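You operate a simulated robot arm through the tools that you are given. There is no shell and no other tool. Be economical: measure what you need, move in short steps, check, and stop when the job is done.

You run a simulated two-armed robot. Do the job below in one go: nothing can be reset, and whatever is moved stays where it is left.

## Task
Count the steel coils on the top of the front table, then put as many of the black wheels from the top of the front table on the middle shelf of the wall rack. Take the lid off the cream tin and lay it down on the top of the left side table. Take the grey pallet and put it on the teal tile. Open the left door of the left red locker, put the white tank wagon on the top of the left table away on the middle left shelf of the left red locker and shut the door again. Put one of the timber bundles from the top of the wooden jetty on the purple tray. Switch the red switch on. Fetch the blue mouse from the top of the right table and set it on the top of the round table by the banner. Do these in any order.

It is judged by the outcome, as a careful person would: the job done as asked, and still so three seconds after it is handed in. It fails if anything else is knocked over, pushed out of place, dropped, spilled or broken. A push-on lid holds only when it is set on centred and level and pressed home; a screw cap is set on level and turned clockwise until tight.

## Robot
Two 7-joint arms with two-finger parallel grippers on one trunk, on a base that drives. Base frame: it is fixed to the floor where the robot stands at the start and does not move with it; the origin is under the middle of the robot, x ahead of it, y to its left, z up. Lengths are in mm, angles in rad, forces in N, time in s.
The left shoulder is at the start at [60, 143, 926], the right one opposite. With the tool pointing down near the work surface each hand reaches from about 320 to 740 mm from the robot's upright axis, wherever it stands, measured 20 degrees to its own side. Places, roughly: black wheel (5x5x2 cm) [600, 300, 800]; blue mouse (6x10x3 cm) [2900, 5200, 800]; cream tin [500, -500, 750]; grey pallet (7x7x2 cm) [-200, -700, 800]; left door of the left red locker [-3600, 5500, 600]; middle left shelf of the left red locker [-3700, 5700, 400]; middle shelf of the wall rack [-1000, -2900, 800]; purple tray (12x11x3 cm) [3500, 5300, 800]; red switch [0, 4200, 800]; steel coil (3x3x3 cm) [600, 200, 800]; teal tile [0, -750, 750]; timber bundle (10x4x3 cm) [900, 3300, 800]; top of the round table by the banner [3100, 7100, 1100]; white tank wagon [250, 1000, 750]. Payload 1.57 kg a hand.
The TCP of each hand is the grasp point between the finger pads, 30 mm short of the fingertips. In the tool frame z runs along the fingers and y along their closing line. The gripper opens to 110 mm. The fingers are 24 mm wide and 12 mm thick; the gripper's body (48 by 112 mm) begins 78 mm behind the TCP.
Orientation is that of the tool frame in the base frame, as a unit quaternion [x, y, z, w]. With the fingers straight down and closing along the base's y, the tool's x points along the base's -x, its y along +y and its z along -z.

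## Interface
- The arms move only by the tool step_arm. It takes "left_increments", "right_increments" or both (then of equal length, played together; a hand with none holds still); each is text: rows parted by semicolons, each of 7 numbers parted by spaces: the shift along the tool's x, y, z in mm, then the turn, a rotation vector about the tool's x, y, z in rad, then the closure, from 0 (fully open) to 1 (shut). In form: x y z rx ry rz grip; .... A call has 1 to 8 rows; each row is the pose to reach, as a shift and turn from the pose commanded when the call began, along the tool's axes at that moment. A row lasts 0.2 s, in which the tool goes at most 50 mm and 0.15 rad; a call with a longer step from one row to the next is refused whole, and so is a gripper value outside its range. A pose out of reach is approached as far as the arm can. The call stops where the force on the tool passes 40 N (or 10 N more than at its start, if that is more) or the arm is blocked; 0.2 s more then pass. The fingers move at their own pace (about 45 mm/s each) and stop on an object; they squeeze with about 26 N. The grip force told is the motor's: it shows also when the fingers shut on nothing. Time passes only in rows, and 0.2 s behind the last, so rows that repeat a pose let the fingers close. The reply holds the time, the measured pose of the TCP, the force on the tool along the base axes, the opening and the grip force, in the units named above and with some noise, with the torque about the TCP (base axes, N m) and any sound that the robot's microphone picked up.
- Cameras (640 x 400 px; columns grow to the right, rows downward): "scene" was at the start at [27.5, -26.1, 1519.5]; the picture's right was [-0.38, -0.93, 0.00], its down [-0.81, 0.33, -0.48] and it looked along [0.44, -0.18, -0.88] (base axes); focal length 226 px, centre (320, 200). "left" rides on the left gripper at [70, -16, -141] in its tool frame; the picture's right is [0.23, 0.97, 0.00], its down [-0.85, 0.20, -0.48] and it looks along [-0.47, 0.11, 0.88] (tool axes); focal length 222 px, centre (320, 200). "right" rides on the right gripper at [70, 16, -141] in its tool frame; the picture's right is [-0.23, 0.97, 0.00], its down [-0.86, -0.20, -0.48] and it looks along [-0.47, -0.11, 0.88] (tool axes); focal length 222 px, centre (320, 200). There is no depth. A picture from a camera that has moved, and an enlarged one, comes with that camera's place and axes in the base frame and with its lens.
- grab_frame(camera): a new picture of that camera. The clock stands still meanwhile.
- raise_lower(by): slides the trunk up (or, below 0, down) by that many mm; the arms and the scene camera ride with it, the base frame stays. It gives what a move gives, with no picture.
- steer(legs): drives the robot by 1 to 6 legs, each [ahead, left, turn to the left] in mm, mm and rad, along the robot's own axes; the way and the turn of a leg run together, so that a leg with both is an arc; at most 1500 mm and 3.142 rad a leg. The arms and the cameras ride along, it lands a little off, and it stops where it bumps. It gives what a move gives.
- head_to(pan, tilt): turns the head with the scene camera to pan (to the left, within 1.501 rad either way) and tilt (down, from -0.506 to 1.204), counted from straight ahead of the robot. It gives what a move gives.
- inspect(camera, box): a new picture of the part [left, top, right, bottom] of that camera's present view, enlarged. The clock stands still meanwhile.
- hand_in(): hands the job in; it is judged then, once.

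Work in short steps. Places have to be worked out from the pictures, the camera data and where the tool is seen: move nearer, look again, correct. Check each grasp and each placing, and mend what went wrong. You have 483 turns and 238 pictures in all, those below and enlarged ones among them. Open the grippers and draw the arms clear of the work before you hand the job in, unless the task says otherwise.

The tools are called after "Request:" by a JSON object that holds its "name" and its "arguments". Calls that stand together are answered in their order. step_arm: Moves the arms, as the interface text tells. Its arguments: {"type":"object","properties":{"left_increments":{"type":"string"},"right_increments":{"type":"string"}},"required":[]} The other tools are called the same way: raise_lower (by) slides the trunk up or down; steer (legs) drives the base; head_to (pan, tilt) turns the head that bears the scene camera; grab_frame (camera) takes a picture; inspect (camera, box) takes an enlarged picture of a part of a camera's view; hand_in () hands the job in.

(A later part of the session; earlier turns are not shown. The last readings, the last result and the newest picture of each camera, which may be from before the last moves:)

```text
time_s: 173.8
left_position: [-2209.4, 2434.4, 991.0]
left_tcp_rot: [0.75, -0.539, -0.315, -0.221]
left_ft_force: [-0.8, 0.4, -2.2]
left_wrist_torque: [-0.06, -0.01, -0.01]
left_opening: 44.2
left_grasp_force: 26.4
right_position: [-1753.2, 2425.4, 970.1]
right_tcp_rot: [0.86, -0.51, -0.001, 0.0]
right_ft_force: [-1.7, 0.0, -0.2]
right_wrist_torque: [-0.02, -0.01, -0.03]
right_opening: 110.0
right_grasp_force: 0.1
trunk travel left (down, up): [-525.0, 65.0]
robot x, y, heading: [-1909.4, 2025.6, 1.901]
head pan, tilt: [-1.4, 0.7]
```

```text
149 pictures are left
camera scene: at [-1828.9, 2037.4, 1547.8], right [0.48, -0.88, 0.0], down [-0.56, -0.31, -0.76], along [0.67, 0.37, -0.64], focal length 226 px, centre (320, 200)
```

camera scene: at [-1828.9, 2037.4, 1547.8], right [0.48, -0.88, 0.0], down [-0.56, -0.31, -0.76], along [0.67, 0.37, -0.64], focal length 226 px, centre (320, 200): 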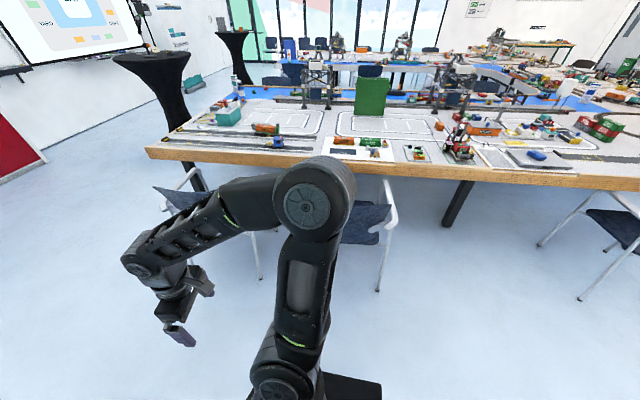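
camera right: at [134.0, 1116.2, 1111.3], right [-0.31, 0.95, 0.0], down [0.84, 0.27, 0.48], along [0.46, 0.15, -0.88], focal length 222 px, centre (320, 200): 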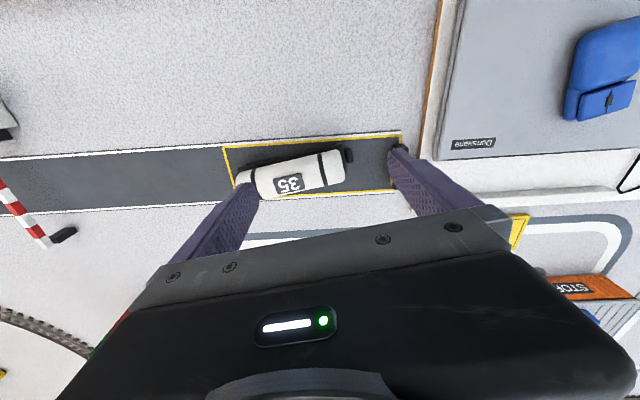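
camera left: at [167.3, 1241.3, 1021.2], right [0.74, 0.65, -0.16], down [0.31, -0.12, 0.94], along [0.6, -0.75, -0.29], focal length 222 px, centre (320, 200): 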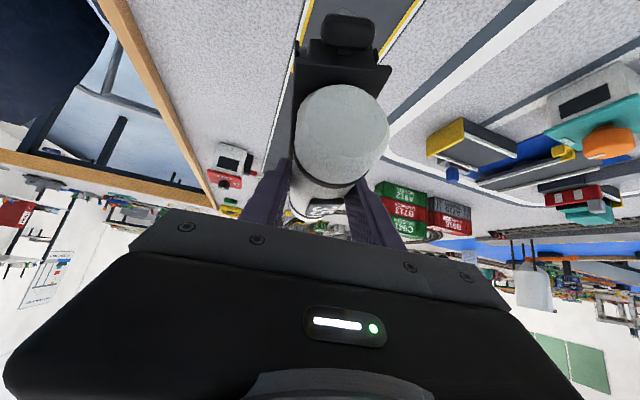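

Nothing touching on the right. I look to the left.

Request:
{"name": "head_to", "arguments": {"pan": 1.2, "tilt": 0.7}}

Request:
{"name": "grab_frame", "arguments": {"camera": "scene"}}

Request:
{"name": "head_to", "arguments": {"pan": 0.3, "tilt": 1.1}}

Request:
{"name": "grab_frame", "arguments": {"camera": "scene"}}

```text
time_s: 176.1
left_position: [-2210.8, 2434.5, 990.6]
left_tcp_rot: [0.75, -0.538, -0.315, -0.22]
left_ft_force: [-0.2, -0.2, -2.8]
left_wrist_torque: [-0.02, 0.01, 0.02]
left_opening: 44.2
left_grasp_force: 25.7
right_position: [-1754.4, 2425.0, 970.6]
right_tcp_rot: [0.86, -0.51, 0.0, 0.001]
right_ft_force: [0.1, 0.3, 0.1]
right_wrist_torque: [0.03, -0.02, 0.0]
right_opening: 109.9
right_grasp_force: 0.0
trunk travel left (down, up): [-525.0, 65.0]
robot x, y, heading: [-1910.3, 2026.7, 1.902]
head pan, tilt: [1.201, 0.7]
```

```text
148 pictures are left
camera scene: at [-1988.2, 1999.9, 1547.9], right [0.04, 1.0, 0.0], down [0.64, -0.03, -0.76], along [-0.76, 0.03, -0.64], focal length 226 px, centre (320, 200)
```

scene: 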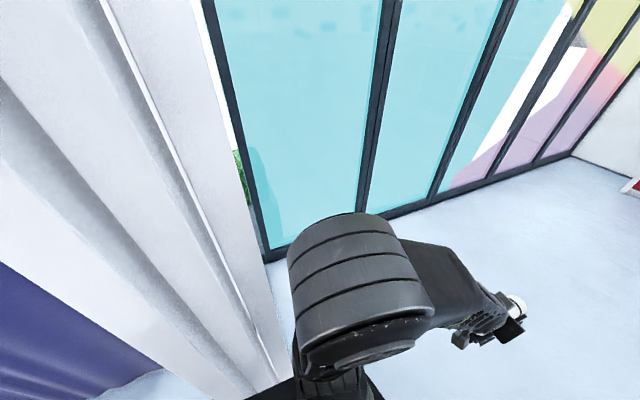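

```text
time_s: 177.3
left_position: [-2209.5, 2435.2, 991.2]
left_tcp_rot: [0.75, -0.539, -0.314, -0.221]
left_ft_force: [-0.4, -0.6, -2.0]
left_wrist_torque: [-0.03, 0.03, -0.03]
left_opening: 44.5
left_grasp_force: 25.5
right_position: [-1753.8, 2424.8, 970.9]
right_tcp_rot: [0.86, -0.51, 0.0, 0.0]
right_ft_force: [-0.6, -0.3, -0.1]
right_wrist_torque: [-0.04, -0.03, -0.02]
right_opening: 110.1
right_grasp_force: 0.0
trunk travel left (down, up): [-525.0, 65.0]
robot x, y, heading: [-1910.9, 2026.4, 1.904]
head pan, tilt: [0.3, 1.1]
```

```text
147 pictures are left
camera scene: at [-1940.7, 2047.5, 1517.9], right [0.81, 0.59, 0.0], down [0.53, -0.72, -0.45], along [-0.27, 0.37, -0.89], focal length 226 px, centre (320, 200)
```

scene: 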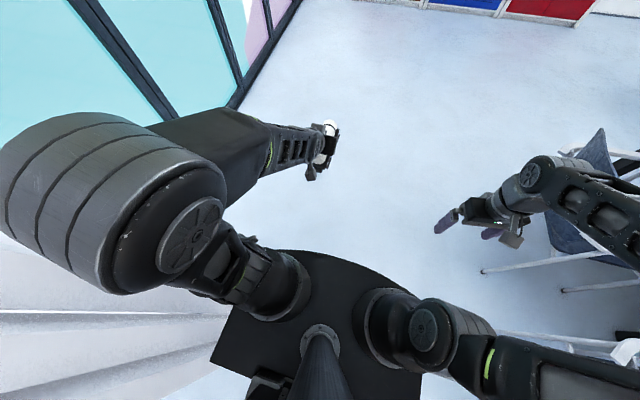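

A white curtain/column at rear left blocked the base. I shift right, align with the lockers and drive toward them.

Request:
{"name": "steer", "arguments": {"legs": [[0, -220, 0], [0, 0, 0.06], [1400, 0, 0], [1300, 60, 0]]}}

Request:
{"name": "head_to", "arguments": {"pan": 0.2, "tilt": 0.6}}

Request:
{"name": "grab_frame", "arguments": {"camera": "scene"}}

```text
time_s: 191.9
left_position: [-3184.0, 4861.3, 992.0]
left_tcp_rot: [0.78, -0.494, -0.327, -0.202]
left_ft_force: [0.4, 0.0, -2.0]
left_wrist_torque: [-0.01, 0.01, 0.0]
left_opening: 44.1
left_grasp_force: 26.5
right_position: [-2729.1, 4905.4, 971.0]
right_tcp_rot: [0.889, -0.458, 0.0, -0.001]
right_ft_force: [-0.2, -0.3, -0.2]
right_wrist_torque: [0.0, 0.01, -0.01]
right_opening: 110.0
right_grasp_force: 0.2
trunk travel left (down, up): [-525.0, 65.0]
robot x, y, heading: [-2839.2, 4489.0, 2.026]
head pan, tilt: [0.3, 1.1]
```

```text
time_s: 192.8
left_position: [-3184.1, 4860.8, 990.5]
left_tcp_rot: [0.781, -0.493, -0.326, -0.202]
left_ft_force: [-1.1, -0.6, -2.9]
left_wrist_torque: [-0.06, -0.01, -0.01]
left_opening: 44.4
left_grasp_force: 25.8
right_position: [-2728.9, 4906.2, 970.8]
right_tcp_rot: [0.889, -0.458, 0.0, -0.001]
right_ft_force: [-1.0, 0.5, -0.1]
right_wrist_torque: [-0.01, 0.0, 0.02]
right_opening: 110.3
right_grasp_force: 0.1
trunk travel left (down, up): [-525.0, 65.0]
robot x, y, heading: [-2836.0, 4491.6, 2.017]
head pan, tilt: [0.201, 0.6]
```

```text
146 pictures are left
camera scene: at [-2881.4, 4532.3, 1556.4], right [0.8, 0.6, 0.0], down [0.34, -0.45, -0.82], along [-0.5, 0.66, -0.57], focal length 226 px, centre (320, 200)
```

scene: 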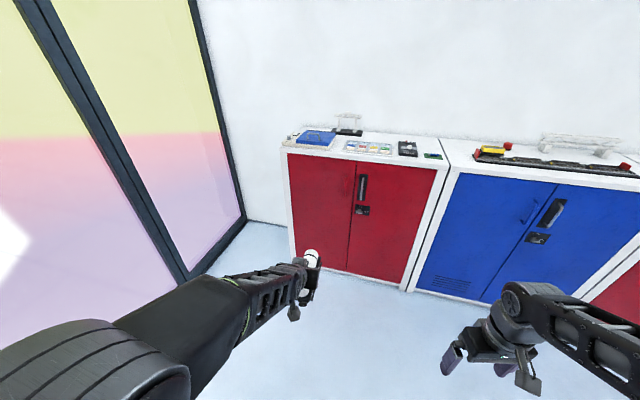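

Zoom on the red locker's doors and handle.

Request:
{"name": "inspect", "arguments": {"camera": "scene", "box": [270, 110, 460, 300]}}

```text
2.11 times, centred on (365, 205) of scene
camera zoom: at [-2881.4, 4532.3, 1556.4], right [0.8, 0.6, 0.0], down [0.34, -0.45, -0.82], along [-0.5, 0.66, -0.57], focal length 476 px, centre (225, 190)
```

zoom: 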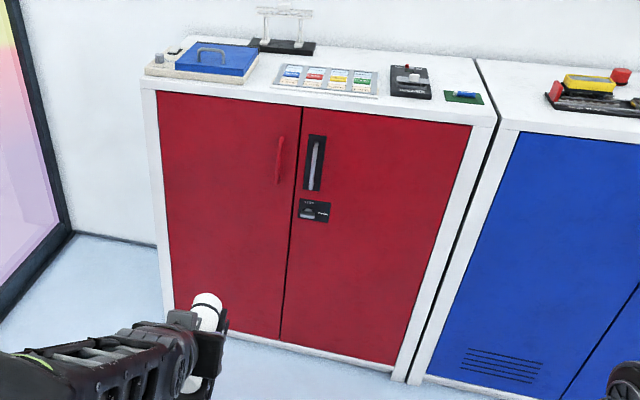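

The left door has a red vertical bar at p≈handle (z 766–921) near the door's free edge. I raise the wagon well above door height first.

Request:
{"name": "step_arm", "arguments": {"left_increments": "-28 0 -28 0 0 0 1; -56 0 -56 0 0 0 1; -84 0 -84 0 0 0 1; -106 0 -106 0 0 0 1; -120 0 -120 0 0 0 1"}}

Request:
{"name": "steer", "arguments": {"legs": [[0, 0, -0.06], [450, -20, 0]]}}

Request:
{"name": "grab_frame", "arguments": {"camera": "scene"}}

```text
time_s: 194.1
left_position: [-3183.5, 4860.7, 1162.2]
left_tcp_rot: [0.781, -0.493, -0.327, -0.202]
left_ft_force: [0.8, -0.4, -2.7]
left_wrist_torque: [-0.06, 0.02, 0.02]
left_opening: 44.0
left_grasp_force: 25.9
right_position: [-2728.0, 4904.8, 970.6]
right_tcp_rot: [0.889, -0.458, 0.0, 0.001]
right_ft_force: [0.4, -0.2, 0.4]
right_wrist_torque: [0.01, 0.01, -0.01]
right_opening: 110.0
right_grasp_force: 0.0
trunk travel left (down, up): [-525.0, 65.0]
robot x, y, heading: [-2841.2, 4488.1, 2.023]
head pan, tilt: [0.201, 0.6]
```

```text
time_s: 197.2
left_position: [-3316.0, 5304.9, 1161.3]
left_tcp_rot: [0.766, -0.516, -0.321, -0.212]
left_ft_force: [0.7, -0.2, -1.9]
left_wrist_torque: [-0.04, 0.0, 0.01]
left_opening: 44.4
left_grasp_force: 25.8
right_position: [-2858.0, 5324.2, 971.2]
right_tcp_rot: [0.876, -0.483, 0.0, 0.0]
right_ft_force: [-0.3, 0.8, -0.9]
right_wrist_torque: [-0.01, -0.01, -0.01]
right_opening: 110.0
right_grasp_force: 0.0
trunk travel left (down, up): [-525.0, 65.0]
robot x, y, heading: [-2992.8, 4913.8, 1.959]
head pan, tilt: [0.201, 0.6]
```

```text
144 pictures are left
camera scene: at [-3031.9, 4959.9, 1556.4], right [0.83, 0.56, 0.0], down [0.32, -0.47, -0.82], along [-0.46, 0.68, -0.57], focal length 226 px, centre (320, 200)
```

scene: 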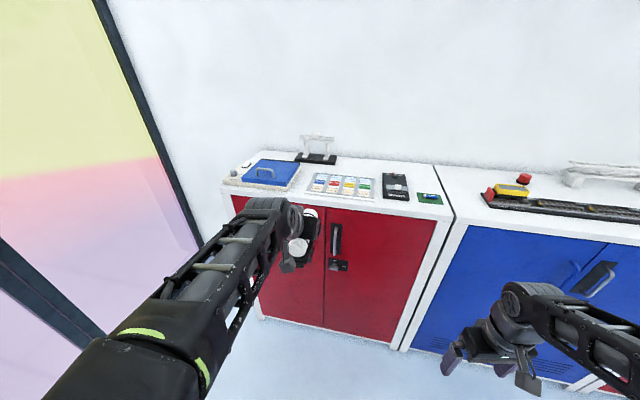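

Robot stands squarely 800 mm before the locker. Now I yaw the right hand to face the door.

Request:
{"name": "step_arm", "arguments": {"right_increments": "0 0 0 0 0 0.09 0; 0 0 0 0 0 0.175 0"}}

Request:
{"name": "step_arm", "arguments": {"right_increments": "0 0 0 0 -0.15 0 0; 0 0 0 0 -0.3 0 0; 0 0 0 0 -0.45 0 0; 0 0 0 0 -0.6 0 0; 0 0 0 0 -0.75 0 0; 0 0 0 0 -0.9 0 0; 0 0 0 0 -1.05 0 0; 0 0 0 0 -1.2 0 0"}}

Request:
{"name": "grab_frame", "arguments": {"camera": "right"}}

```text
time_s: 197.8
left_position: [-3315.5, 5304.6, 1160.0]
left_tcp_rot: [0.766, -0.516, -0.321, -0.212]
left_ft_force: [0.3, 0.0, -2.4]
left_wrist_torque: [-0.04, -0.01, 0.03]
left_opening: 44.4
left_grasp_force: 25.6
right_position: [-2858.4, 5321.7, 970.0]
right_tcp_rot: [0.829, -0.559, 0.0, 0.001]
right_ft_force: [0.9, 0.1, 0.5]
right_wrist_torque: [0.0, -0.02, -0.02]
right_opening: 110.1
right_grasp_force: 0.0
trunk travel left (down, up): [-525.0, 65.0]
robot x, y, heading: [-2989.3, 4916.2, 1.963]
head pan, tilt: [0.201, 0.6]
```

```text
time_s: 199.6
left_position: [-3313.6, 5302.9, 1162.3]
left_tcp_rot: [0.766, -0.515, -0.323, -0.21]
left_ft_force: [1.1, -0.4, -2.2]
left_wrist_torque: [-0.08, 0.03, 0.0]
left_opening: 44.4
left_grasp_force: 26.1
right_position: [-2746.7, 5438.5, 933.9]
right_tcp_rot: [0.684, -0.458, -0.472, -0.316]
right_ft_force: [0.8, -0.1, -0.4]
right_wrist_torque: [0.11, 0.08, 0.0]
right_opening: 110.0
right_grasp_force: 0.1
right hand out of reach, approached as far as the arm can: row 2, 3, 4, 5, 6, 7, 8
trunk travel left (down, up): [-525.0, 65.0]
robot x, y, heading: [-2993.1, 4912.6, 1.962]
head pan, tilt: [0.201, 0.6]
```

```text
143 pictures are left
camera right: at [-2701.0, 5287.2, 917.5], right [-0.93, -0.3, 0.21], down [0.24, -0.06, 0.97], along [-0.28, 0.95, 0.12], focal length 222 px, centre (320, 200)
```

right: 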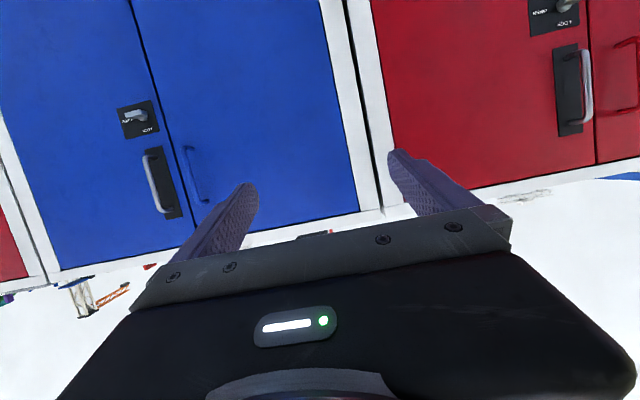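

The right-hand view (upside down) shows the left door's red C-handle at its right margin. I drive left 130 and move the hand left, staying back from the door.

Request:
{"name": "steer", "arguments": {"legs": [[0, 130, 0]]}}

Request:
{"name": "step_arm", "arguments": {"right_increments": "0 48 0 0 0 0 0; 0 96 0 0 0 0 0; 0 144 0 0 0 0 0; 10 192 0 0 0 0 0; 20 240 0 0 0 0 0; 30 288 0 0 0 0 0; 40 336 0 0 0 0 0; 50 384 0 0 0 0 0"}}

Request:
{"name": "grab_frame", "arguments": {"camera": "right"}}

Request:
{"name": "grab_frame", "arguments": {"camera": "scene"}}

```text
time_s: 200.9
left_position: [-3438.6, 5255.2, 1161.5]
left_tcp_rot: [0.765, -0.517, -0.32, -0.212]
left_ft_force: [-0.3, -0.2, -2.4]
left_wrist_torque: [-0.06, -0.01, -0.01]
left_opening: 44.3
left_grasp_force: 26.2
right_position: [-2870.2, 5387.7, 932.5]
right_tcp_rot: [0.685, -0.46, -0.469, -0.315]
right_ft_force: [0.0, -0.6, -0.3]
right_wrist_torque: [-0.01, 0.0, -0.04]
right_opening: 109.8
right_grasp_force: 0.0
trunk travel left (down, up): [-525.0, 65.0]
robot x, y, heading: [-3111.4, 4863.6, 1.958]
head pan, tilt: [0.201, 0.6]
```

```text
time_s: 202.7
left_position: [-3435.7, 5254.4, 1161.2]
left_tcp_rot: [0.765, -0.517, -0.32, -0.212]
left_ft_force: [0.3, 0.0, -2.0]
left_wrist_torque: [-0.05, 0.01, 0.01]
left_opening: 44.3
left_grasp_force: 25.9
right_position: [-3149.1, 5349.0, 810.5]
right_tcp_rot: [0.686, -0.459, -0.47, -0.313]
right_ft_force: [0.7, -0.6, 0.3]
right_wrist_torque: [-0.01, -0.01, 0.01]
right_opening: 110.2
right_grasp_force: 0.0
right hand out of reach, approached as far as the arm can: row 1, 2, 3, 4, 5, 6, 7, 8
trunk travel left (down, up): [-525.0, 65.0]
robot x, y, heading: [-3111.6, 4864.6, 1.965]
head pan, tilt: [0.201, 0.6]
```

```text
142 pictures are left
camera right: at [-3103.8, 5197.7, 796.2], right [-0.93, -0.29, 0.21], down [0.24, -0.05, 0.97], along [-0.28, 0.95, 0.12], focal length 222 px, centre (320, 200)
```

right: 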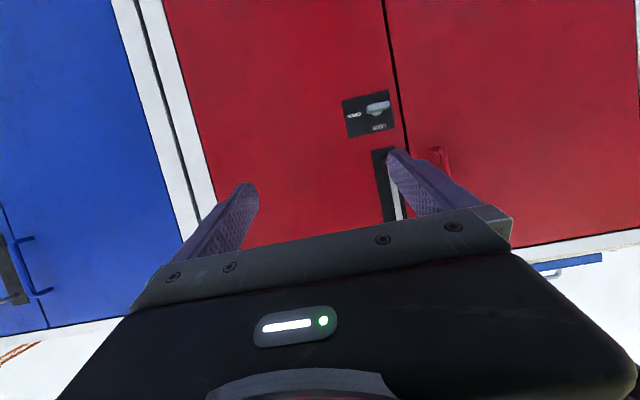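

```text
141 pictures are left
camera scene: at [-3152.5, 4909.0, 1556.5], right [0.83, 0.56, 0.0], down [0.31, -0.47, -0.83], along [-0.46, 0.69, -0.56], focal length 226 px, centre (320, 200)
```

scene: 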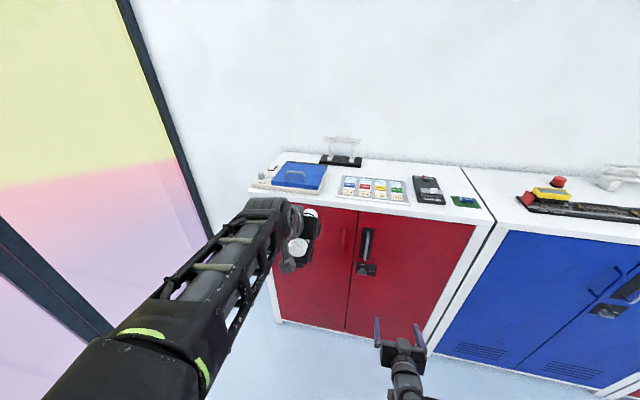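

Handle found at p≈-1094, z≈821+. I test a small move to learn from which pose the increments count.

Request:
{"name": "step_arm", "arguments": {"right_increments": "0 25 30 0 0 0 0; 0 25 30 0 0 0 0"}}

```text
time_s: 203.3
left_position: [-3436.4, 5254.6, 1160.6]
left_tcp_rot: [0.766, -0.516, -0.321, -0.211]
left_ft_force: [0.2, -1.0, -2.4]
left_wrist_torque: [-0.03, 0.0, -0.01]
left_opening: 44.2
left_grasp_force: 25.9
right_position: [-3175.6, 5372.5, 799.8]
right_tcp_rot: [0.686, -0.46, -0.469, -0.313]
right_ft_force: [0.0, -0.3, -0.1]
right_wrist_torque: [-0.01, -0.03, 0.02]
right_opening: 109.9
right_grasp_force: 0.0
right hand out of reach, approached as far as the arm can: row 1, 2
trunk travel left (down, up): [-525.0, 65.0]
robot x, y, heading: [-3113.7, 4864.9, 1.961]
head pan, tilt: [0.201, 0.6]
```

Increments count from the reached pose. I go forward and up first where the arm has more freedom.

Request:
{"name": "step_arm", "arguments": {"right_increments": "-25 0 38 0 0 0 0; -50 0 77 0 0 0 0; -75 0 115 0 0 0 0; -101 0 154 0 0 0 0"}}

Request:
{"name": "grab_frame", "arguments": {"camera": "right"}}

```text
time_s: 204.3
left_position: [-3435.5, 5255.4, 1162.0]
left_tcp_rot: [0.765, -0.517, -0.32, -0.212]
left_ft_force: [-0.1, -0.4, -3.1]
left_wrist_torque: [-0.03, 0.04, 0.01]
left_opening: 44.4
left_grasp_force: 26.2
right_position: [-3243.3, 5542.4, 837.2]
right_tcp_rot: [0.685, -0.461, -0.469, -0.314]
right_ft_force: [0.5, -0.5, -0.6]
right_wrist_torque: [-0.02, -0.01, -0.05]
right_opening: 110.0
right_grasp_force: 0.0
trunk travel left (down, up): [-525.0, 65.0]
robot x, y, heading: [-3114.0, 4866.6, 1.965]
head pan, tilt: [0.201, 0.6]
```

```text
140 pictures are left
camera right: at [-3198.2, 5391.1, 823.3], right [-0.93, -0.29, 0.21], down [0.24, -0.05, 0.97], along [-0.27, 0.96, 0.12], focal length 222 px, centre (320, 200)
```

right: 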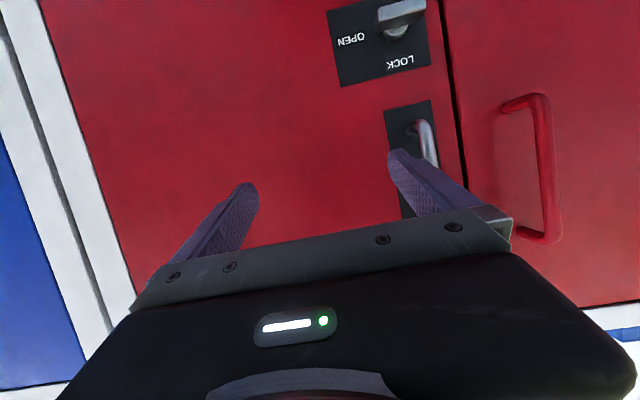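

There is an OPEN/LOCK lever on the right door. I zoom in on it to see its state.

Request:
{"name": "inspect", "arguments": {"camera": "right", "box": [300, 0, 480, 120]}}

Request:
{"name": "inspect", "arguments": {"camera": "scene", "box": [320, 200, 420, 300]}}

```text
3.33 times, centred on (390, 60) of right
camera zoom: at [-3198.2, 5391.1, 823.3], right [-0.93, -0.29, 0.21], down [0.24, -0.05, 0.97], along [-0.27, 0.96, 0.12], focal length 740 px, centre (87, 667)
```

zoom: 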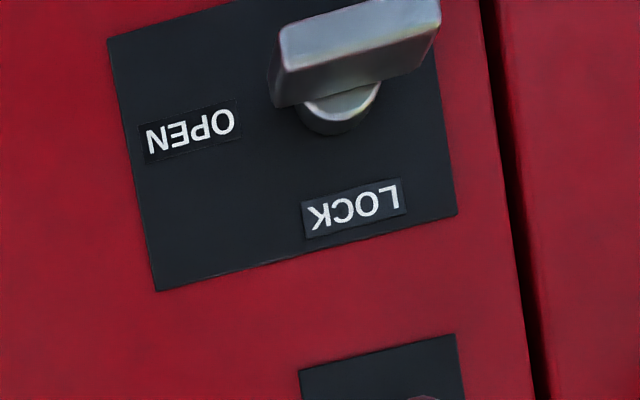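

```text
4.00 times, centred on (370, 250) of scene
camera zoom: at [-3152.9, 4909.6, 1556.4], right [0.83, 0.56, 0.0], down [0.31, -0.47, -0.82], along [-0.46, 0.69, -0.57], focal length 905 px, centre (120, 0)
```

zoom: 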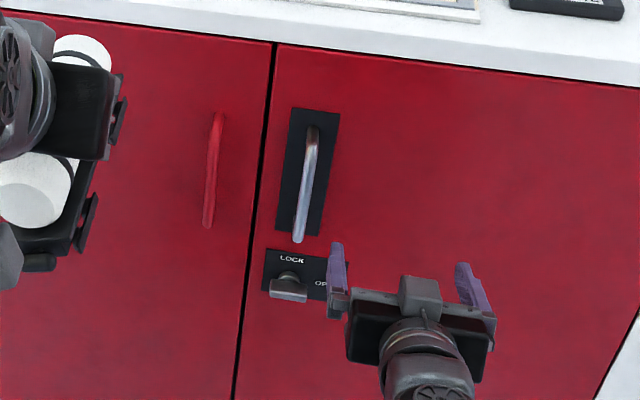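

The lever points to OPEN. Handle bar at p≈-1097, z 769–936. I slide the right hand left 200 mm at its present distance.

Request:
{"name": "step_arm", "arguments": {"right_increments": "0 45 0 0 0 0 0.2; 0 90 0 0 0 0 0.4; 0 135 0 0 0 0 0.4; 0 175 0 0 0 0 0.4; 0 203 0 0 0 0 0.4"}}

Request:
{"name": "grab_frame", "arguments": {"camera": "right"}}

```text
time_s: 205.5
left_position: [-3435.7, 5253.9, 1160.6]
left_tcp_rot: [0.765, -0.517, -0.32, -0.212]
left_ft_force: [0.5, 0.3, -2.7]
left_wrist_torque: [-0.04, -0.01, -0.01]
left_opening: 44.1
left_grasp_force: 26.0
right_position: [-3258.0, 5478.6, 868.4]
right_tcp_rot: [0.685, -0.459, -0.47, -0.314]
right_ft_force: [0.1, -1.0, -1.0]
right_wrist_torque: [-0.02, -0.02, -0.01]
right_opening: 66.2
right_grasp_force: 0.1
right hand out of reach, approached as far as the arm can: row 1, 2, 3, 4, 5
trunk travel left (down, up): [-525.0, 65.0]
robot x, y, heading: [-3107.7, 4866.5, 1.96]
head pan, tilt: [0.201, 0.6]
```

```text
137 pictures are left
camera right: at [-3212.5, 5327.2, 853.8], right [-0.93, -0.29, 0.21], down [0.24, -0.05, 0.97], along [-0.27, 0.95, 0.12], focal length 222 px, centre (320, 200)
```

right: 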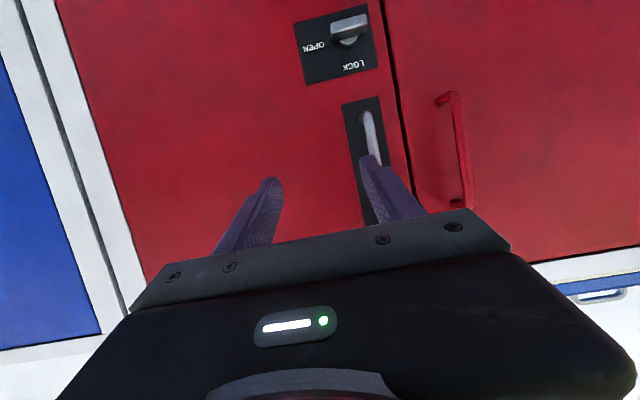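

The arm can't go further left; I drive the base left 165 instead.

Request:
{"name": "steer", "arguments": {"legs": [[0, 165, 0]]}}

Request:
{"name": "grab_frame", "arguments": {"camera": "right"}}

```text
time_s: 206.9
left_position: [-3589.0, 5192.1, 1162.0]
left_tcp_rot: [0.764, -0.518, -0.32, -0.213]
left_ft_force: [-0.4, 0.6, -2.7]
left_wrist_torque: [0.01, -0.03, -0.05]
left_opening: 44.2
left_grasp_force: 25.5
right_position: [-3409.8, 5417.4, 867.5]
right_tcp_rot: [0.685, -0.46, -0.469, -0.315]
right_ft_force: [-0.9, -0.5, 0.3]
right_wrist_torque: [0.01, 0.02, -0.05]
right_opening: 66.1
right_grasp_force: 0.0
trunk travel left (down, up): [-525.0, 65.0]
robot x, y, heading: [-3267.6, 4804.9, 1.959]
head pan, tilt: [0.201, 0.6]
```

```text
136 pictures are left
camera right: at [-3364.4, 5265.0, 853.8], right [-0.93, -0.29, 0.21], down [0.24, -0.05, 0.97], along [-0.27, 0.96, 0.12], focal length 222 px, centre (320, 200)
```

right: 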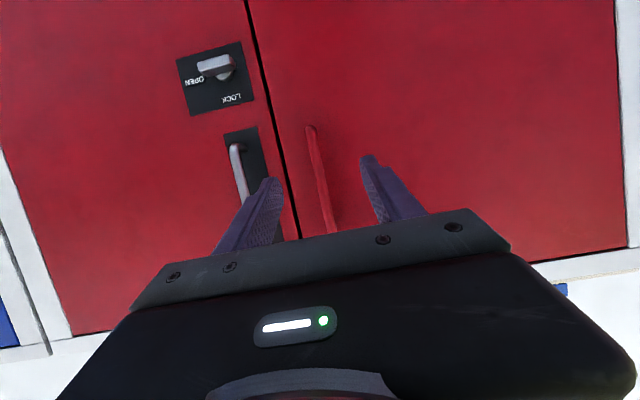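

Handle is now centred between the fingers. I advance about 80 mm.

Request:
{"name": "step_arm", "arguments": {"right_increments": "-7 0 27 0 0 0 0.4; -14 0 54 0 0 0 0.4; -20 0 78 0 0 0 0.4"}}

Request:
{"name": "grab_frame", "arguments": {"camera": "right"}}

```text
time_s: 207.7
left_position: [-3588.8, 5193.7, 1161.9]
left_tcp_rot: [0.765, -0.517, -0.321, -0.212]
left_ft_force: [-1.3, 0.2, -1.1]
left_wrist_torque: [-0.04, -0.03, 0.04]
left_opening: 44.4
left_grasp_force: 25.9
right_position: [-3403.6, 5483.1, 865.6]
right_tcp_rot: [0.684, -0.46, -0.47, -0.314]
right_ft_force: [0.3, -0.6, 0.0]
right_wrist_torque: [-0.04, 0.01, -0.01]
right_opening: 65.9
right_grasp_force: 0.0
right hand out of reach, approached as far as the arm can: row 1, 2, 3
trunk travel left (down, up): [-525.0, 65.0]
robot x, y, heading: [-3266.9, 4803.5, 1.959]
head pan, tilt: [0.201, 0.6]
```

```text
135 pictures are left
camera right: at [-3358.4, 5332.5, 851.5], right [-0.93, -0.29, 0.21], down [0.24, -0.05, 0.97], along [-0.27, 0.96, 0.12], focal length 222 px, centre (320, 200)
```

right: 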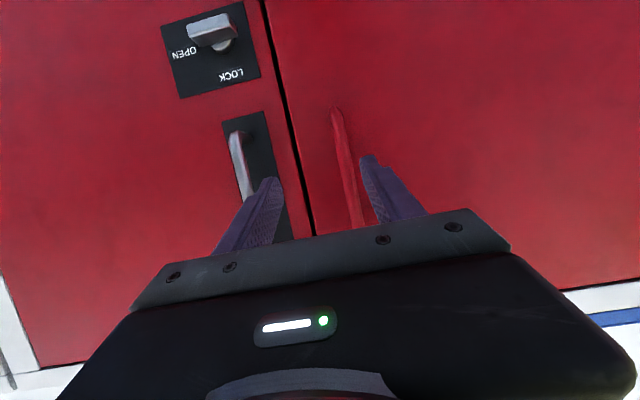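

The hand drifted right a bit; I use the base: 45 forward, 32 left.

Request:
{"name": "steer", "arguments": {"legs": [[45, 33, 0]]}}

Request:
{"name": "grab_frame", "arguments": {"camera": "right"}}

```text
time_s: 208.7
left_position: [-3636.7, 5224.8, 1161.5]
left_tcp_rot: [0.764, -0.518, -0.319, -0.213]
left_ft_force: [0.1, 1.0, -2.0]
left_wrist_torque: [-0.03, -0.02, -0.03]
left_opening: 44.5
left_grasp_force: 26.2
right_position: [-3451.9, 5513.2, 865.3]
right_tcp_rot: [0.685, -0.461, -0.469, -0.314]
right_ft_force: [-0.7, 0.8, 0.2]
right_wrist_torque: [0.03, 0.02, -0.01]
right_opening: 66.1
right_grasp_force: 0.3
trunk travel left (down, up): [-525.0, 65.0]
robot x, y, heading: [-3308.6, 4831.0, 1.956]
head pan, tilt: [0.201, 0.6]
```

```text
134 pictures are left
camera right: at [-3406.5, 5362.3, 851.0], right [-0.93, -0.29, 0.21], down [0.24, -0.05, 0.97], along [-0.27, 0.96, 0.12], focal length 222 px, centre (320, 200)
```

right: 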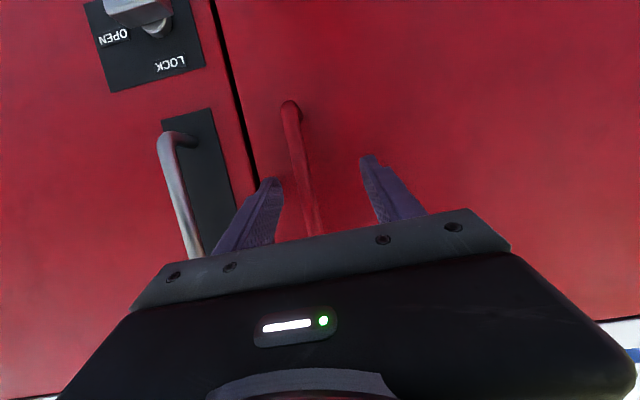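

Bar at q≈6429, just inside the fingertips and 13 mm right of centre. I shift and close on it.

Request:
{"name": "step_arm", "arguments": {"right_increments": "0 -12 3 0 0 0 0.4; 0 -12 5 0 0 0 0.7; 0 -12 5 0 0 0 1; 0 -12 5 0 0 0 1; 0 -12 5 0 0 0 1; 0 -12 5 0 0 0 1"}}

Request:
{"name": "grab_frame", "arguments": {"camera": "right"}}

```text
time_s: 210.1
left_position: [-3636.8, 5222.4, 1161.4]
left_tcp_rot: [0.765, -0.517, -0.321, -0.212]
left_ft_force: [-0.1, -0.9, -0.9]
left_wrist_torque: [-0.04, 0.02, 0.01]
left_opening: 44.1
left_grasp_force: 26.2
right_position: [-3445.0, 5521.2, 863.9]
right_tcp_rot: [0.686, -0.46, -0.469, -0.313]
right_ft_force: [-11.9, -4.5, -2.5]
right_wrist_torque: [0.19, -0.16, 0.06]
right_opening: 11.9
right_grasp_force: 28.9
trunk travel left (down, up): [-525.0, 65.0]
robot x, y, heading: [-3313.0, 4831.7, 1.956]
head pan, tilt: [0.201, 0.6]
```

```text
133 pictures are left
camera right: at [-3398.4, 5370.0, 849.9], right [-0.93, -0.3, 0.21], down [0.24, -0.05, 0.97], along [-0.28, 0.95, 0.12], focal length 222 px, centre (320, 200)
```

right: 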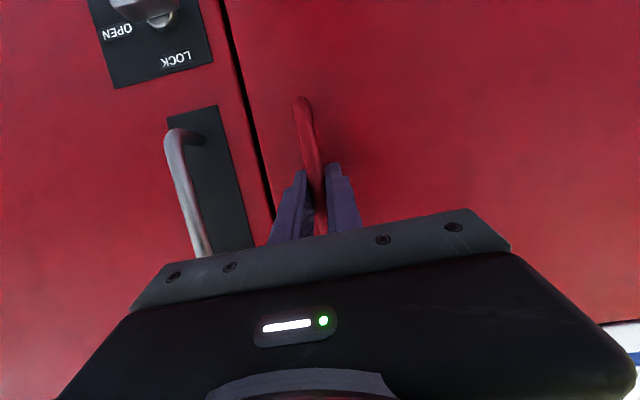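

Handle gripped (12 mm). I pull the door along its arc by moving the base back and left in small legs.

Request:
{"name": "steer", "arguments": {"legs": [[-38, 7, 0], [-38, 11, 0], [-36, 14, 0]]}}

Request:
{"name": "grab_frame", "arguments": {"camera": "scene"}}

```text
time_s: 211.9
left_position: [-3624.3, 5107.7, 1160.5]
left_tcp_rot: [0.765, -0.517, -0.32, -0.213]
left_ft_force: [-0.6, -0.2, -1.6]
left_wrist_torque: [-0.05, -0.02, 0.0]
left_opening: 44.4
left_grasp_force: 25.9
right_position: [-3429.1, 5408.6, 865.7]
right_tcp_rot: [0.685, -0.46, -0.469, -0.314]
right_ft_force: [-4.5, -0.9, -0.2]
right_wrist_torque: [0.07, -0.09, 0.11]
right_opening: 11.7
right_grasp_force: 29.3
trunk travel left (down, up): [-525.0, 65.0]
robot x, y, heading: [-3297.4, 4715.9, 1.957]
head pan, tilt: [0.201, 0.6]
```

```text
132 pictures are left
camera scene: at [-3342.4, 4760.8, 1556.4], right [0.83, 0.55, 0.0], down [0.31, -0.47, -0.83], along [-0.46, 0.69, -0.56], focal length 226 px, centre (320, 200)
```

scene: 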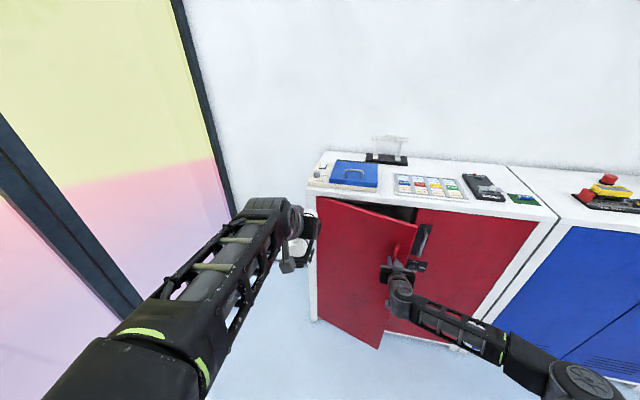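

The door swings freely. Continue along the arc to about 35°.

Request:
{"name": "steer", "arguments": {"legs": [[-35, 18, 0], [-33, 21, 0], [-30, 25, 0], [-28, 28, 0]]}}

Request:
{"name": "grab_frame", "arguments": {"camera": "scene"}}

Request:
{"name": "grab_frame", "arguments": {"camera": "right"}}

```text
time_s: 214.2
left_position: [-3662.8, 4954.2, 1162.1]
left_tcp_rot: [0.765, -0.515, -0.322, -0.212]
left_ft_force: [0.1, 0.2, -3.0]
left_wrist_torque: [-0.03, -0.03, -0.04]
left_opening: 44.6
left_grasp_force: 25.8
right_position: [-3469.1, 5254.2, 863.2]
right_tcp_rot: [0.685, -0.46, -0.469, -0.314]
right_ft_force: [16.3, -8.1, -2.1]
right_wrist_torque: [0.13, -0.18, -0.08]
right_opening: 12.2
right_grasp_force: 29.3
trunk travel left (down, up): [-525.0, 65.0]
robot x, y, heading: [-3341.0, 4566.7, 1.962]
head pan, tilt: [0.201, 0.6]
```

```text
131 pictures are left
camera scene: at [-3379.0, 4607.2, 1556.5], right [0.83, 0.56, 0.0], down [0.31, -0.47, -0.83], along [-0.46, 0.69, -0.56], focal length 226 px, centre (320, 200)
```

scene: 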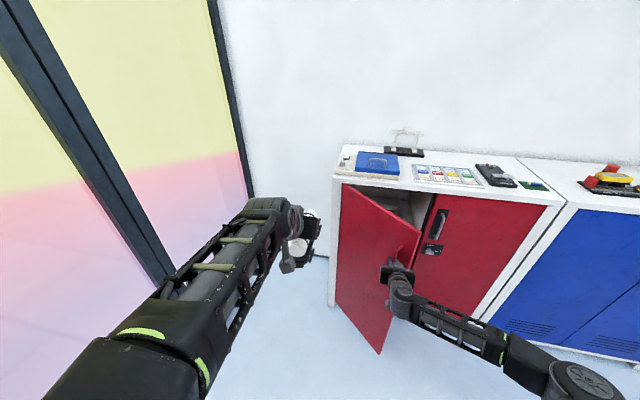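

```text
130 pictures are left
camera right: at [-3423.4, 5103.0, 849.4], right [-0.93, -0.29, 0.21], down [0.24, -0.05, 0.97], along [-0.27, 0.96, 0.11], focal length 222 px, centre (320, 200)
```

right: 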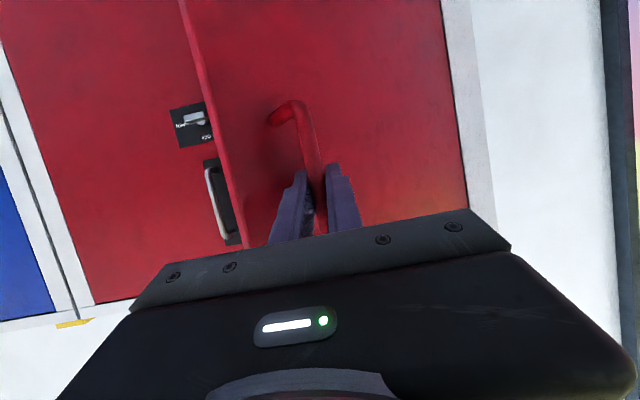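

Continue two more small legs.

Request:
{"name": "steer", "arguments": {"legs": [[-30, 18, 0], [-28, 22, 0]]}}

Request:
{"name": "grab_frame", "arguments": {"camera": "right"}}

```text
time_s: 215.5
left_position: [-3680.3, 4886.4, 1159.2]
left_tcp_rot: [0.766, -0.515, -0.32, -0.212]
left_ft_force: [0.0, 0.8, -1.5]
left_wrist_torque: [-0.02, -0.02, -0.03]
left_opening: 44.3
left_grasp_force: 26.4
right_position: [-3486.3, 5187.2, 861.5]
right_tcp_rot: [0.686, -0.461, -0.466, -0.314]
right_ft_force: [-13.7, 8.6, -0.3]
right_wrist_torque: [0.05, 0.15, 0.12]
right_opening: 11.7
right_grasp_force: 29.5
trunk travel left (down, up): [-525.0, 65.0]
robot x, y, heading: [-3354.3, 4494.9, 1.958]
head pan, tilt: [0.201, 0.6]
```

```text
129 pictures are left
camera right: at [-3440.5, 5036.0, 848.1], right [-0.93, -0.29, 0.21], down [0.23, -0.05, 0.97], along [-0.27, 0.96, 0.11], focal length 222 px, centre (320, 200)
```

right: 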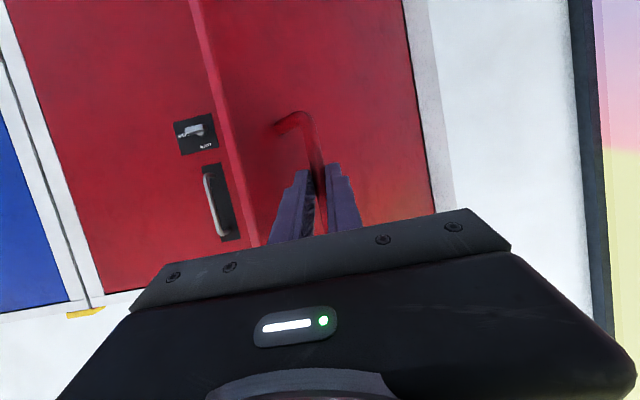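

Door at about 50°. I release the handle, back off, go right, and come in inside the door's edge.

Request:
{"name": "step_arm", "arguments": {"right_increments": "0 0 0 0 0 0 0.5; 0 0 0 0 0 0 0.3; 0 0 0 0 0 0 0.3"}}

Request:
{"name": "steer", "arguments": {"legs": [[-120, 0, 0], [0, -230, 0]]}}

Request:
{"name": "grab_frame", "arguments": {"camera": "scene"}}

Request:
{"name": "grab_frame", "arguments": {"camera": "right"}}

```text
time_s: 216.3
left_position: [-3678.6, 4885.9, 1162.6]
left_tcp_rot: [0.766, -0.515, -0.321, -0.212]
left_ft_force: [-0.1, -0.6, -1.9]
left_wrist_torque: [-0.01, 0.0, -0.02]
left_opening: 44.1
left_grasp_force: 26.2
right_position: [-3483.9, 5187.7, 861.7]
right_tcp_rot: [0.686, -0.461, -0.467, -0.314]
right_ft_force: [-0.9, -0.5, 0.0]
right_wrist_torque: [-0.02, 0.0, -0.01]
right_opening: 77.0
right_grasp_force: 0.9
trunk travel left (down, up): [-525.0, 65.0]
robot x, y, heading: [-3353.4, 4496.9, 1.963]
head pan, tilt: [0.201, 0.6]
```

```text
time_s: 218.9
left_position: [-3419.3, 4863.4, 1162.6]
left_tcp_rot: [0.765, -0.517, -0.32, -0.212]
left_ft_force: [0.1, -1.1, -2.2]
left_wrist_torque: [-0.07, 0.05, 0.02]
left_opening: 44.3
left_grasp_force: 26.1
right_position: [-3223.7, 5165.1, 862.7]
right_tcp_rot: [0.685, -0.462, -0.468, -0.313]
right_ft_force: [0.2, 0.1, -0.6]
right_wrist_torque: [-0.02, -0.01, 0.02]
right_opening: 77.1
right_grasp_force: 0.0
trunk travel left (down, up): [-525.0, 65.0]
robot x, y, heading: [-3097.0, 4478.9, 1.962]
head pan, tilt: [0.201, 0.6]
```

```text
128 pictures are left
camera scene: at [-3134.6, 4518.5, 1556.5], right [0.83, 0.56, 0.0], down [0.31, -0.47, -0.83], along [-0.46, 0.69, -0.56], focal length 226 px, centre (320, 200)
```

scene: 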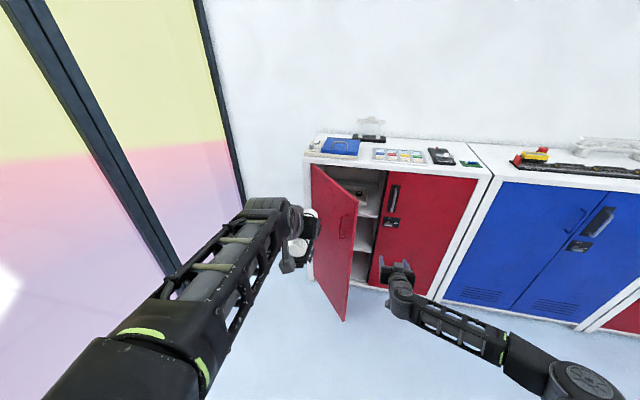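

```text
127 pictures are left
camera right: at [-3178.5, 5012.8, 848.0], right [-0.93, -0.29, 0.21], down [0.24, -0.05, 0.97], along [-0.27, 0.96, 0.11], focal length 222 px, centre (320, 200)
```

right: 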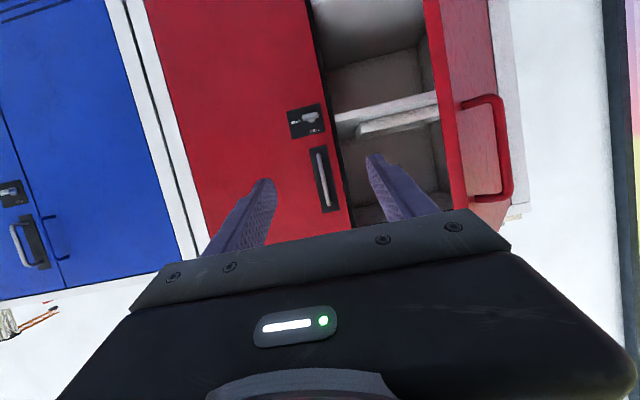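

I close the fingers, drive forward 190 so the hand is inside the door's edge, then push left.

Request:
{"name": "step_arm", "arguments": {"right_increments": "0 0 0 0 0 0 1; 0 0 0 0 0 0 1; 0 0 0 0 0 0 1; 0 0 0 0 0 0 1"}}

Request:
{"name": "steer", "arguments": {"legs": [[200, 0, 0], [0, 200, 0]]}}

Request:
{"name": "grab_frame", "arguments": {"camera": "scene"}}

```text
time_s: 219.9
left_position: [-3419.4, 4863.4, 1161.0]
left_tcp_rot: [0.765, -0.516, -0.321, -0.212]
left_ft_force: [-0.2, -0.8, -2.5]
left_wrist_torque: [-0.05, -0.01, 0.0]
left_opening: 44.5
left_grasp_force: 26.4
right_position: [-3222.8, 5163.9, 862.7]
right_tcp_rot: [0.686, -0.461, -0.468, -0.314]
right_ft_force: [0.0, -0.1, 0.0]
right_wrist_torque: [-0.01, -0.01, -0.05]
right_opening: 0.0
right_grasp_force: 6.2
trunk travel left (down, up): [-525.0, 65.0]
robot x, y, heading: [-3096.2, 4474.9, 1.961]
head pan, tilt: [0.201, 0.6]
```

```text
time_s: 222.5
left_position: [-3629.7, 4994.4, 1160.0]
left_tcp_rot: [0.766, -0.515, -0.32, -0.211]
left_ft_force: [0.1, -0.6, -2.4]
left_wrist_torque: [-0.03, 0.0, 0.0]
left_opening: 44.3
left_grasp_force: 25.8
right_position: [-3428.8, 5298.9, 862.6]
right_tcp_rot: [0.682, -0.466, -0.464, -0.321]
right_ft_force: [0.2, 0.0, -0.1]
right_wrist_torque: [0.03, 0.0, -0.02]
right_opening: 0.0
right_grasp_force: 21.6
trunk travel left (down, up): [-525.0, 65.0]
robot x, y, heading: [-3305.5, 4606.1, 1.958]
head pan, tilt: [0.201, 0.6]
stopped in leg 2: the force on the tool passed its limit at 90 N (the readings are from after the stop); the commanded pose is now the measured one
```

```text
126 pictures are left
camera scene: at [-3346.0, 4649.5, 1556.5], right [0.83, 0.56, 0.0], down [0.31, -0.47, -0.83], along [-0.46, 0.69, -0.56], focal length 226 px, centre (320, 200)
```

scene: 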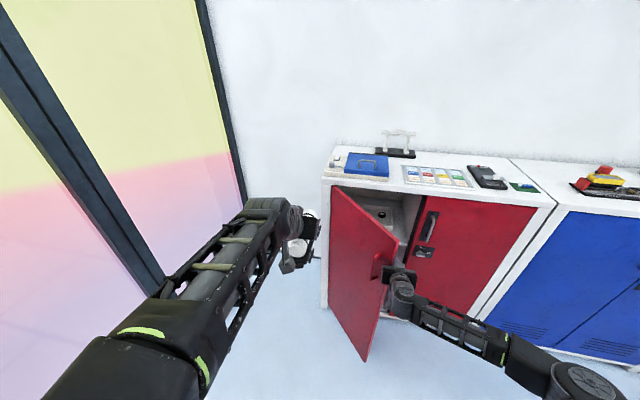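

The push spiked to 90 N but the door moved only a little. I look at the contact.

Request:
{"name": "grab_frame", "arguments": {"camera": "right"}}

```text
125 pictures are left
camera right: at [-3385.3, 5146.8, 848.1], right [-0.94, -0.27, 0.21], down [0.23, -0.05, 0.97], along [-0.26, 0.96, 0.11], focal length 222 px, centre (320, 200)
```

right: 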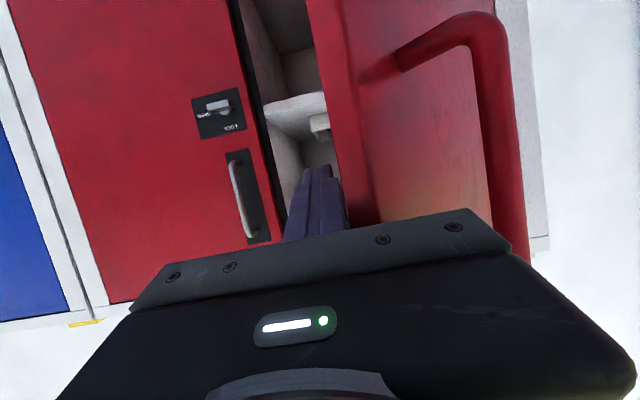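

The gripper body met the door's edge from outside. I move right 75, forward 130, and then push left in small legs.

Request:
{"name": "steer", "arguments": {"legs": [[0, -80, 0], [130, 0, 0]]}}

Request:
{"name": "grab_frame", "arguments": {"camera": "right"}}

```text
time_s: 224.4
left_position: [-3606.1, 5147.8, 1159.8]
left_tcp_rot: [0.766, -0.516, -0.32, -0.211]
left_ft_force: [0.0, 0.8, -2.5]
left_wrist_torque: [-0.02, 0.01, 0.03]
left_opening: 44.4
left_grasp_force: 25.8
right_position: [-3402.4, 5448.6, 859.6]
right_tcp_rot: [0.683, -0.467, -0.462, -0.32]
right_ft_force: [0.6, -0.3, 0.1]
right_wrist_torque: [0.02, 0.02, 0.03]
right_opening: 0.0
right_grasp_force: 21.5
trunk travel left (down, up): [-525.0, 65.0]
robot x, y, heading: [-3279.2, 4758.2, 1.961]
head pan, tilt: [0.201, 0.6]
```

```text
124 pictures are left
camera right: at [-3360.6, 5297.8, 846.7], right [-0.94, -0.27, 0.21], down [0.23, -0.05, 0.97], along [-0.25, 0.96, 0.11], focal length 222 px, centre (320, 200)
```

right: 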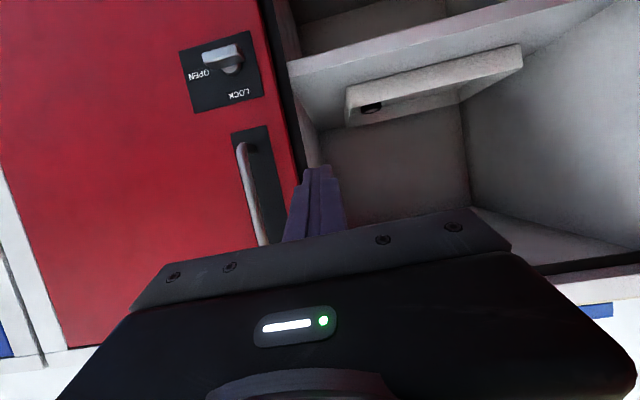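

The hand is now inside the door's swing. Push left in small legs.

Request:
{"name": "steer", "arguments": {"legs": [[0, 40, 0], [0, 30, 0], [0, 30, 0], [0, 30, 0], [0, 30, 0], [0, 30, 0]]}}

Request:
{"name": "grab_frame", "arguments": {"camera": "scene"}}

```text
time_s: 227.5
left_position: [-3783.2, 5071.2, 1160.6]
left_tcp_rot: [0.767, -0.515, -0.319, -0.212]
left_ft_force: [-1.5, -0.7, -2.5]
left_wrist_torque: [-0.04, -0.03, -0.07]
left_opening: 44.3
left_grasp_force: 26.0
right_position: [-3579.9, 5376.1, 862.0]
right_tcp_rot: [0.683, -0.466, -0.462, -0.321]
right_ft_force: [-0.6, 0.5, 0.7]
right_wrist_torque: [-0.02, -0.01, 0.0]
right_opening: 0.3
right_grasp_force: 20.7
trunk travel left (down, up): [-525.0, 65.0]
robot x, y, heading: [-3457.6, 4683.4, 1.964]
head pan, tilt: [0.201, 0.6]
```

```text
123 pictures are left
camera scene: at [-3499.9, 4726.6, 1556.4], right [0.83, 0.56, 0.0], down [0.32, -0.47, -0.82], along [-0.46, 0.69, -0.57], focal length 226 px, centre (320, 200)
```

scene: 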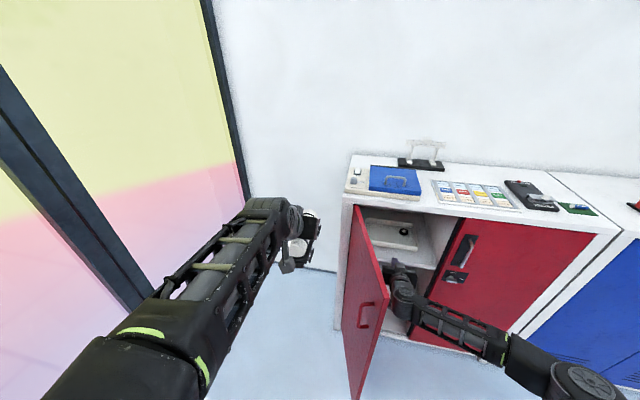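

Door at ~75°. Continue 140 mm more.

Request:
{"name": "steer", "arguments": {"legs": [[0, 35, 0], [0, 35, 0], [0, 35, 0], [0, 35, 0]]}}

Request:
{"name": "grab_frame", "arguments": {"camera": "scene"}}

```text
time_s: 229.7
left_position: [-3912.3, 5019.0, 1161.3]
left_tcp_rot: [0.765, -0.517, -0.319, -0.213]
left_ft_force: [0.0, -0.3, -2.3]
left_wrist_torque: [-0.06, 0.0, -0.03]
left_opening: 44.2
left_grasp_force: 26.6
right_position: [-3707.3, 5324.4, 861.8]
right_tcp_rot: [0.682, -0.466, -0.462, -0.321]
right_ft_force: [-0.1, -0.5, 0.2]
right_wrist_torque: [0.0, -0.05, -0.05]
right_opening: 0.0
right_grasp_force: 21.3
trunk travel left (down, up): [-525.0, 65.0]
robot x, y, heading: [-3582.8, 4627.9, 1.959]
head pan, tilt: [0.201, 0.6]
```

```text
122 pictures are left
camera scene: at [-3628.8, 4673.9, 1556.4], right [0.83, 0.55, 0.0], down [0.31, -0.47, -0.82], along [-0.46, 0.69, -0.57], focal length 226 px, centre (320, 200)
```

scene: 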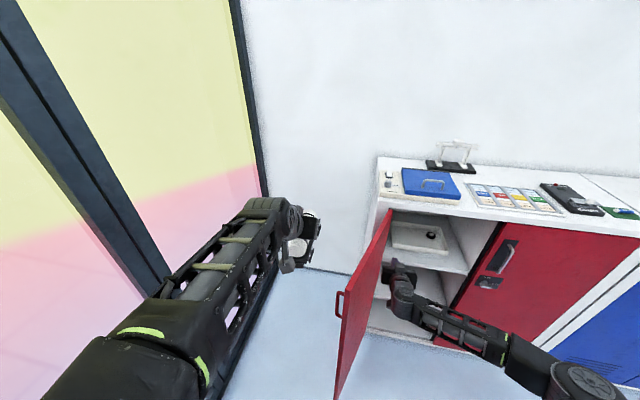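

Door is wide open. I draw back and look inside.

Request:
{"name": "steer", "arguments": {"legs": [[0, -120, 0], [-350, 0, 0]]}}

Request:
{"name": "head_to", "arguments": {"pan": 0.0, "tilt": 0.6}}

Request:
{"name": "grab_frame", "arguments": {"camera": "scene"}}

Request:
{"name": "grab_frame", "arguments": {"camera": "right"}}

```text
time_s: 232.8
left_position: [-3667.4, 4738.5, 1160.6]
left_tcp_rot: [0.767, -0.515, -0.32, -0.21]
left_ft_force: [0.5, -0.8, -2.3]
left_wrist_torque: [-0.06, -0.03, 0.01]
left_opening: 44.4
left_grasp_force: 26.1
right_position: [-3464.4, 5046.9, 862.3]
right_tcp_rot: [0.683, -0.465, -0.464, -0.319]
right_ft_force: [0.2, 0.0, -0.1]
right_wrist_torque: [0.02, -0.03, -0.02]
right_opening: 0.0
right_grasp_force: 21.7
trunk travel left (down, up): [-525.0, 65.0]
robot x, y, heading: [-3338.5, 4349.1, 1.961]
head pan, tilt: [0.201, 0.6]
```

```text
time_s: 233.6
left_position: [-3667.5, 4741.1, 1160.8]
left_tcp_rot: [0.767, -0.514, -0.32, -0.211]
left_ft_force: [-0.3, -0.9, -3.1]
left_wrist_torque: [-0.01, -0.01, 0.01]
left_opening: 44.1
left_grasp_force: 26.4
right_position: [-3465.0, 5045.3, 861.1]
right_tcp_rot: [0.684, -0.464, -0.464, -0.318]
right_ft_force: [0.5, 0.0, -0.2]
right_wrist_torque: [-0.04, -0.03, -0.02]
right_opening: 0.1
right_grasp_force: 21.4
trunk travel left (down, up): [-525.0, 65.0]
robot x, y, heading: [-3343.9, 4353.6, 1.964]
head pan, tilt: [0.0, 0.6]
```

```text
121 pictures are left
camera scene: at [-3365.7, 4404.5, 1556.5], right [0.92, 0.38, 0.0], down [0.22, -0.52, -0.82], along [-0.32, 0.76, -0.57], focal length 226 px, centre (320, 200)
```

scene: 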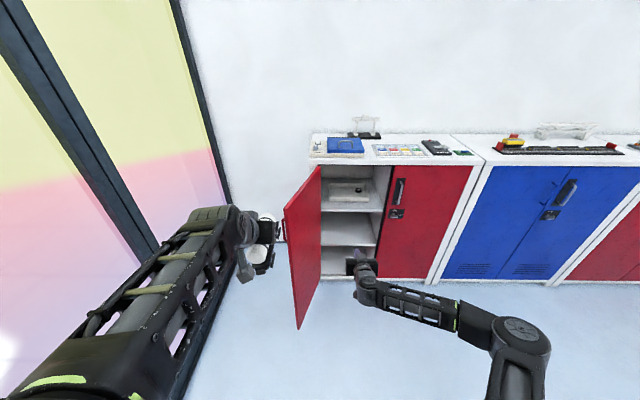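

```text
120 pictures are left
camera right: at [-3422.0, 4892.9, 847.7], right [-0.94, -0.28, 0.21], down [0.23, -0.05, 0.97], along [-0.26, 0.96, 0.11], focal length 222 px, centre (320, 200)
```

right: 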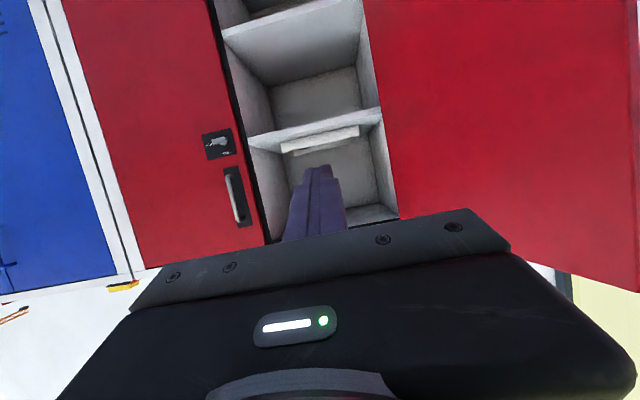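

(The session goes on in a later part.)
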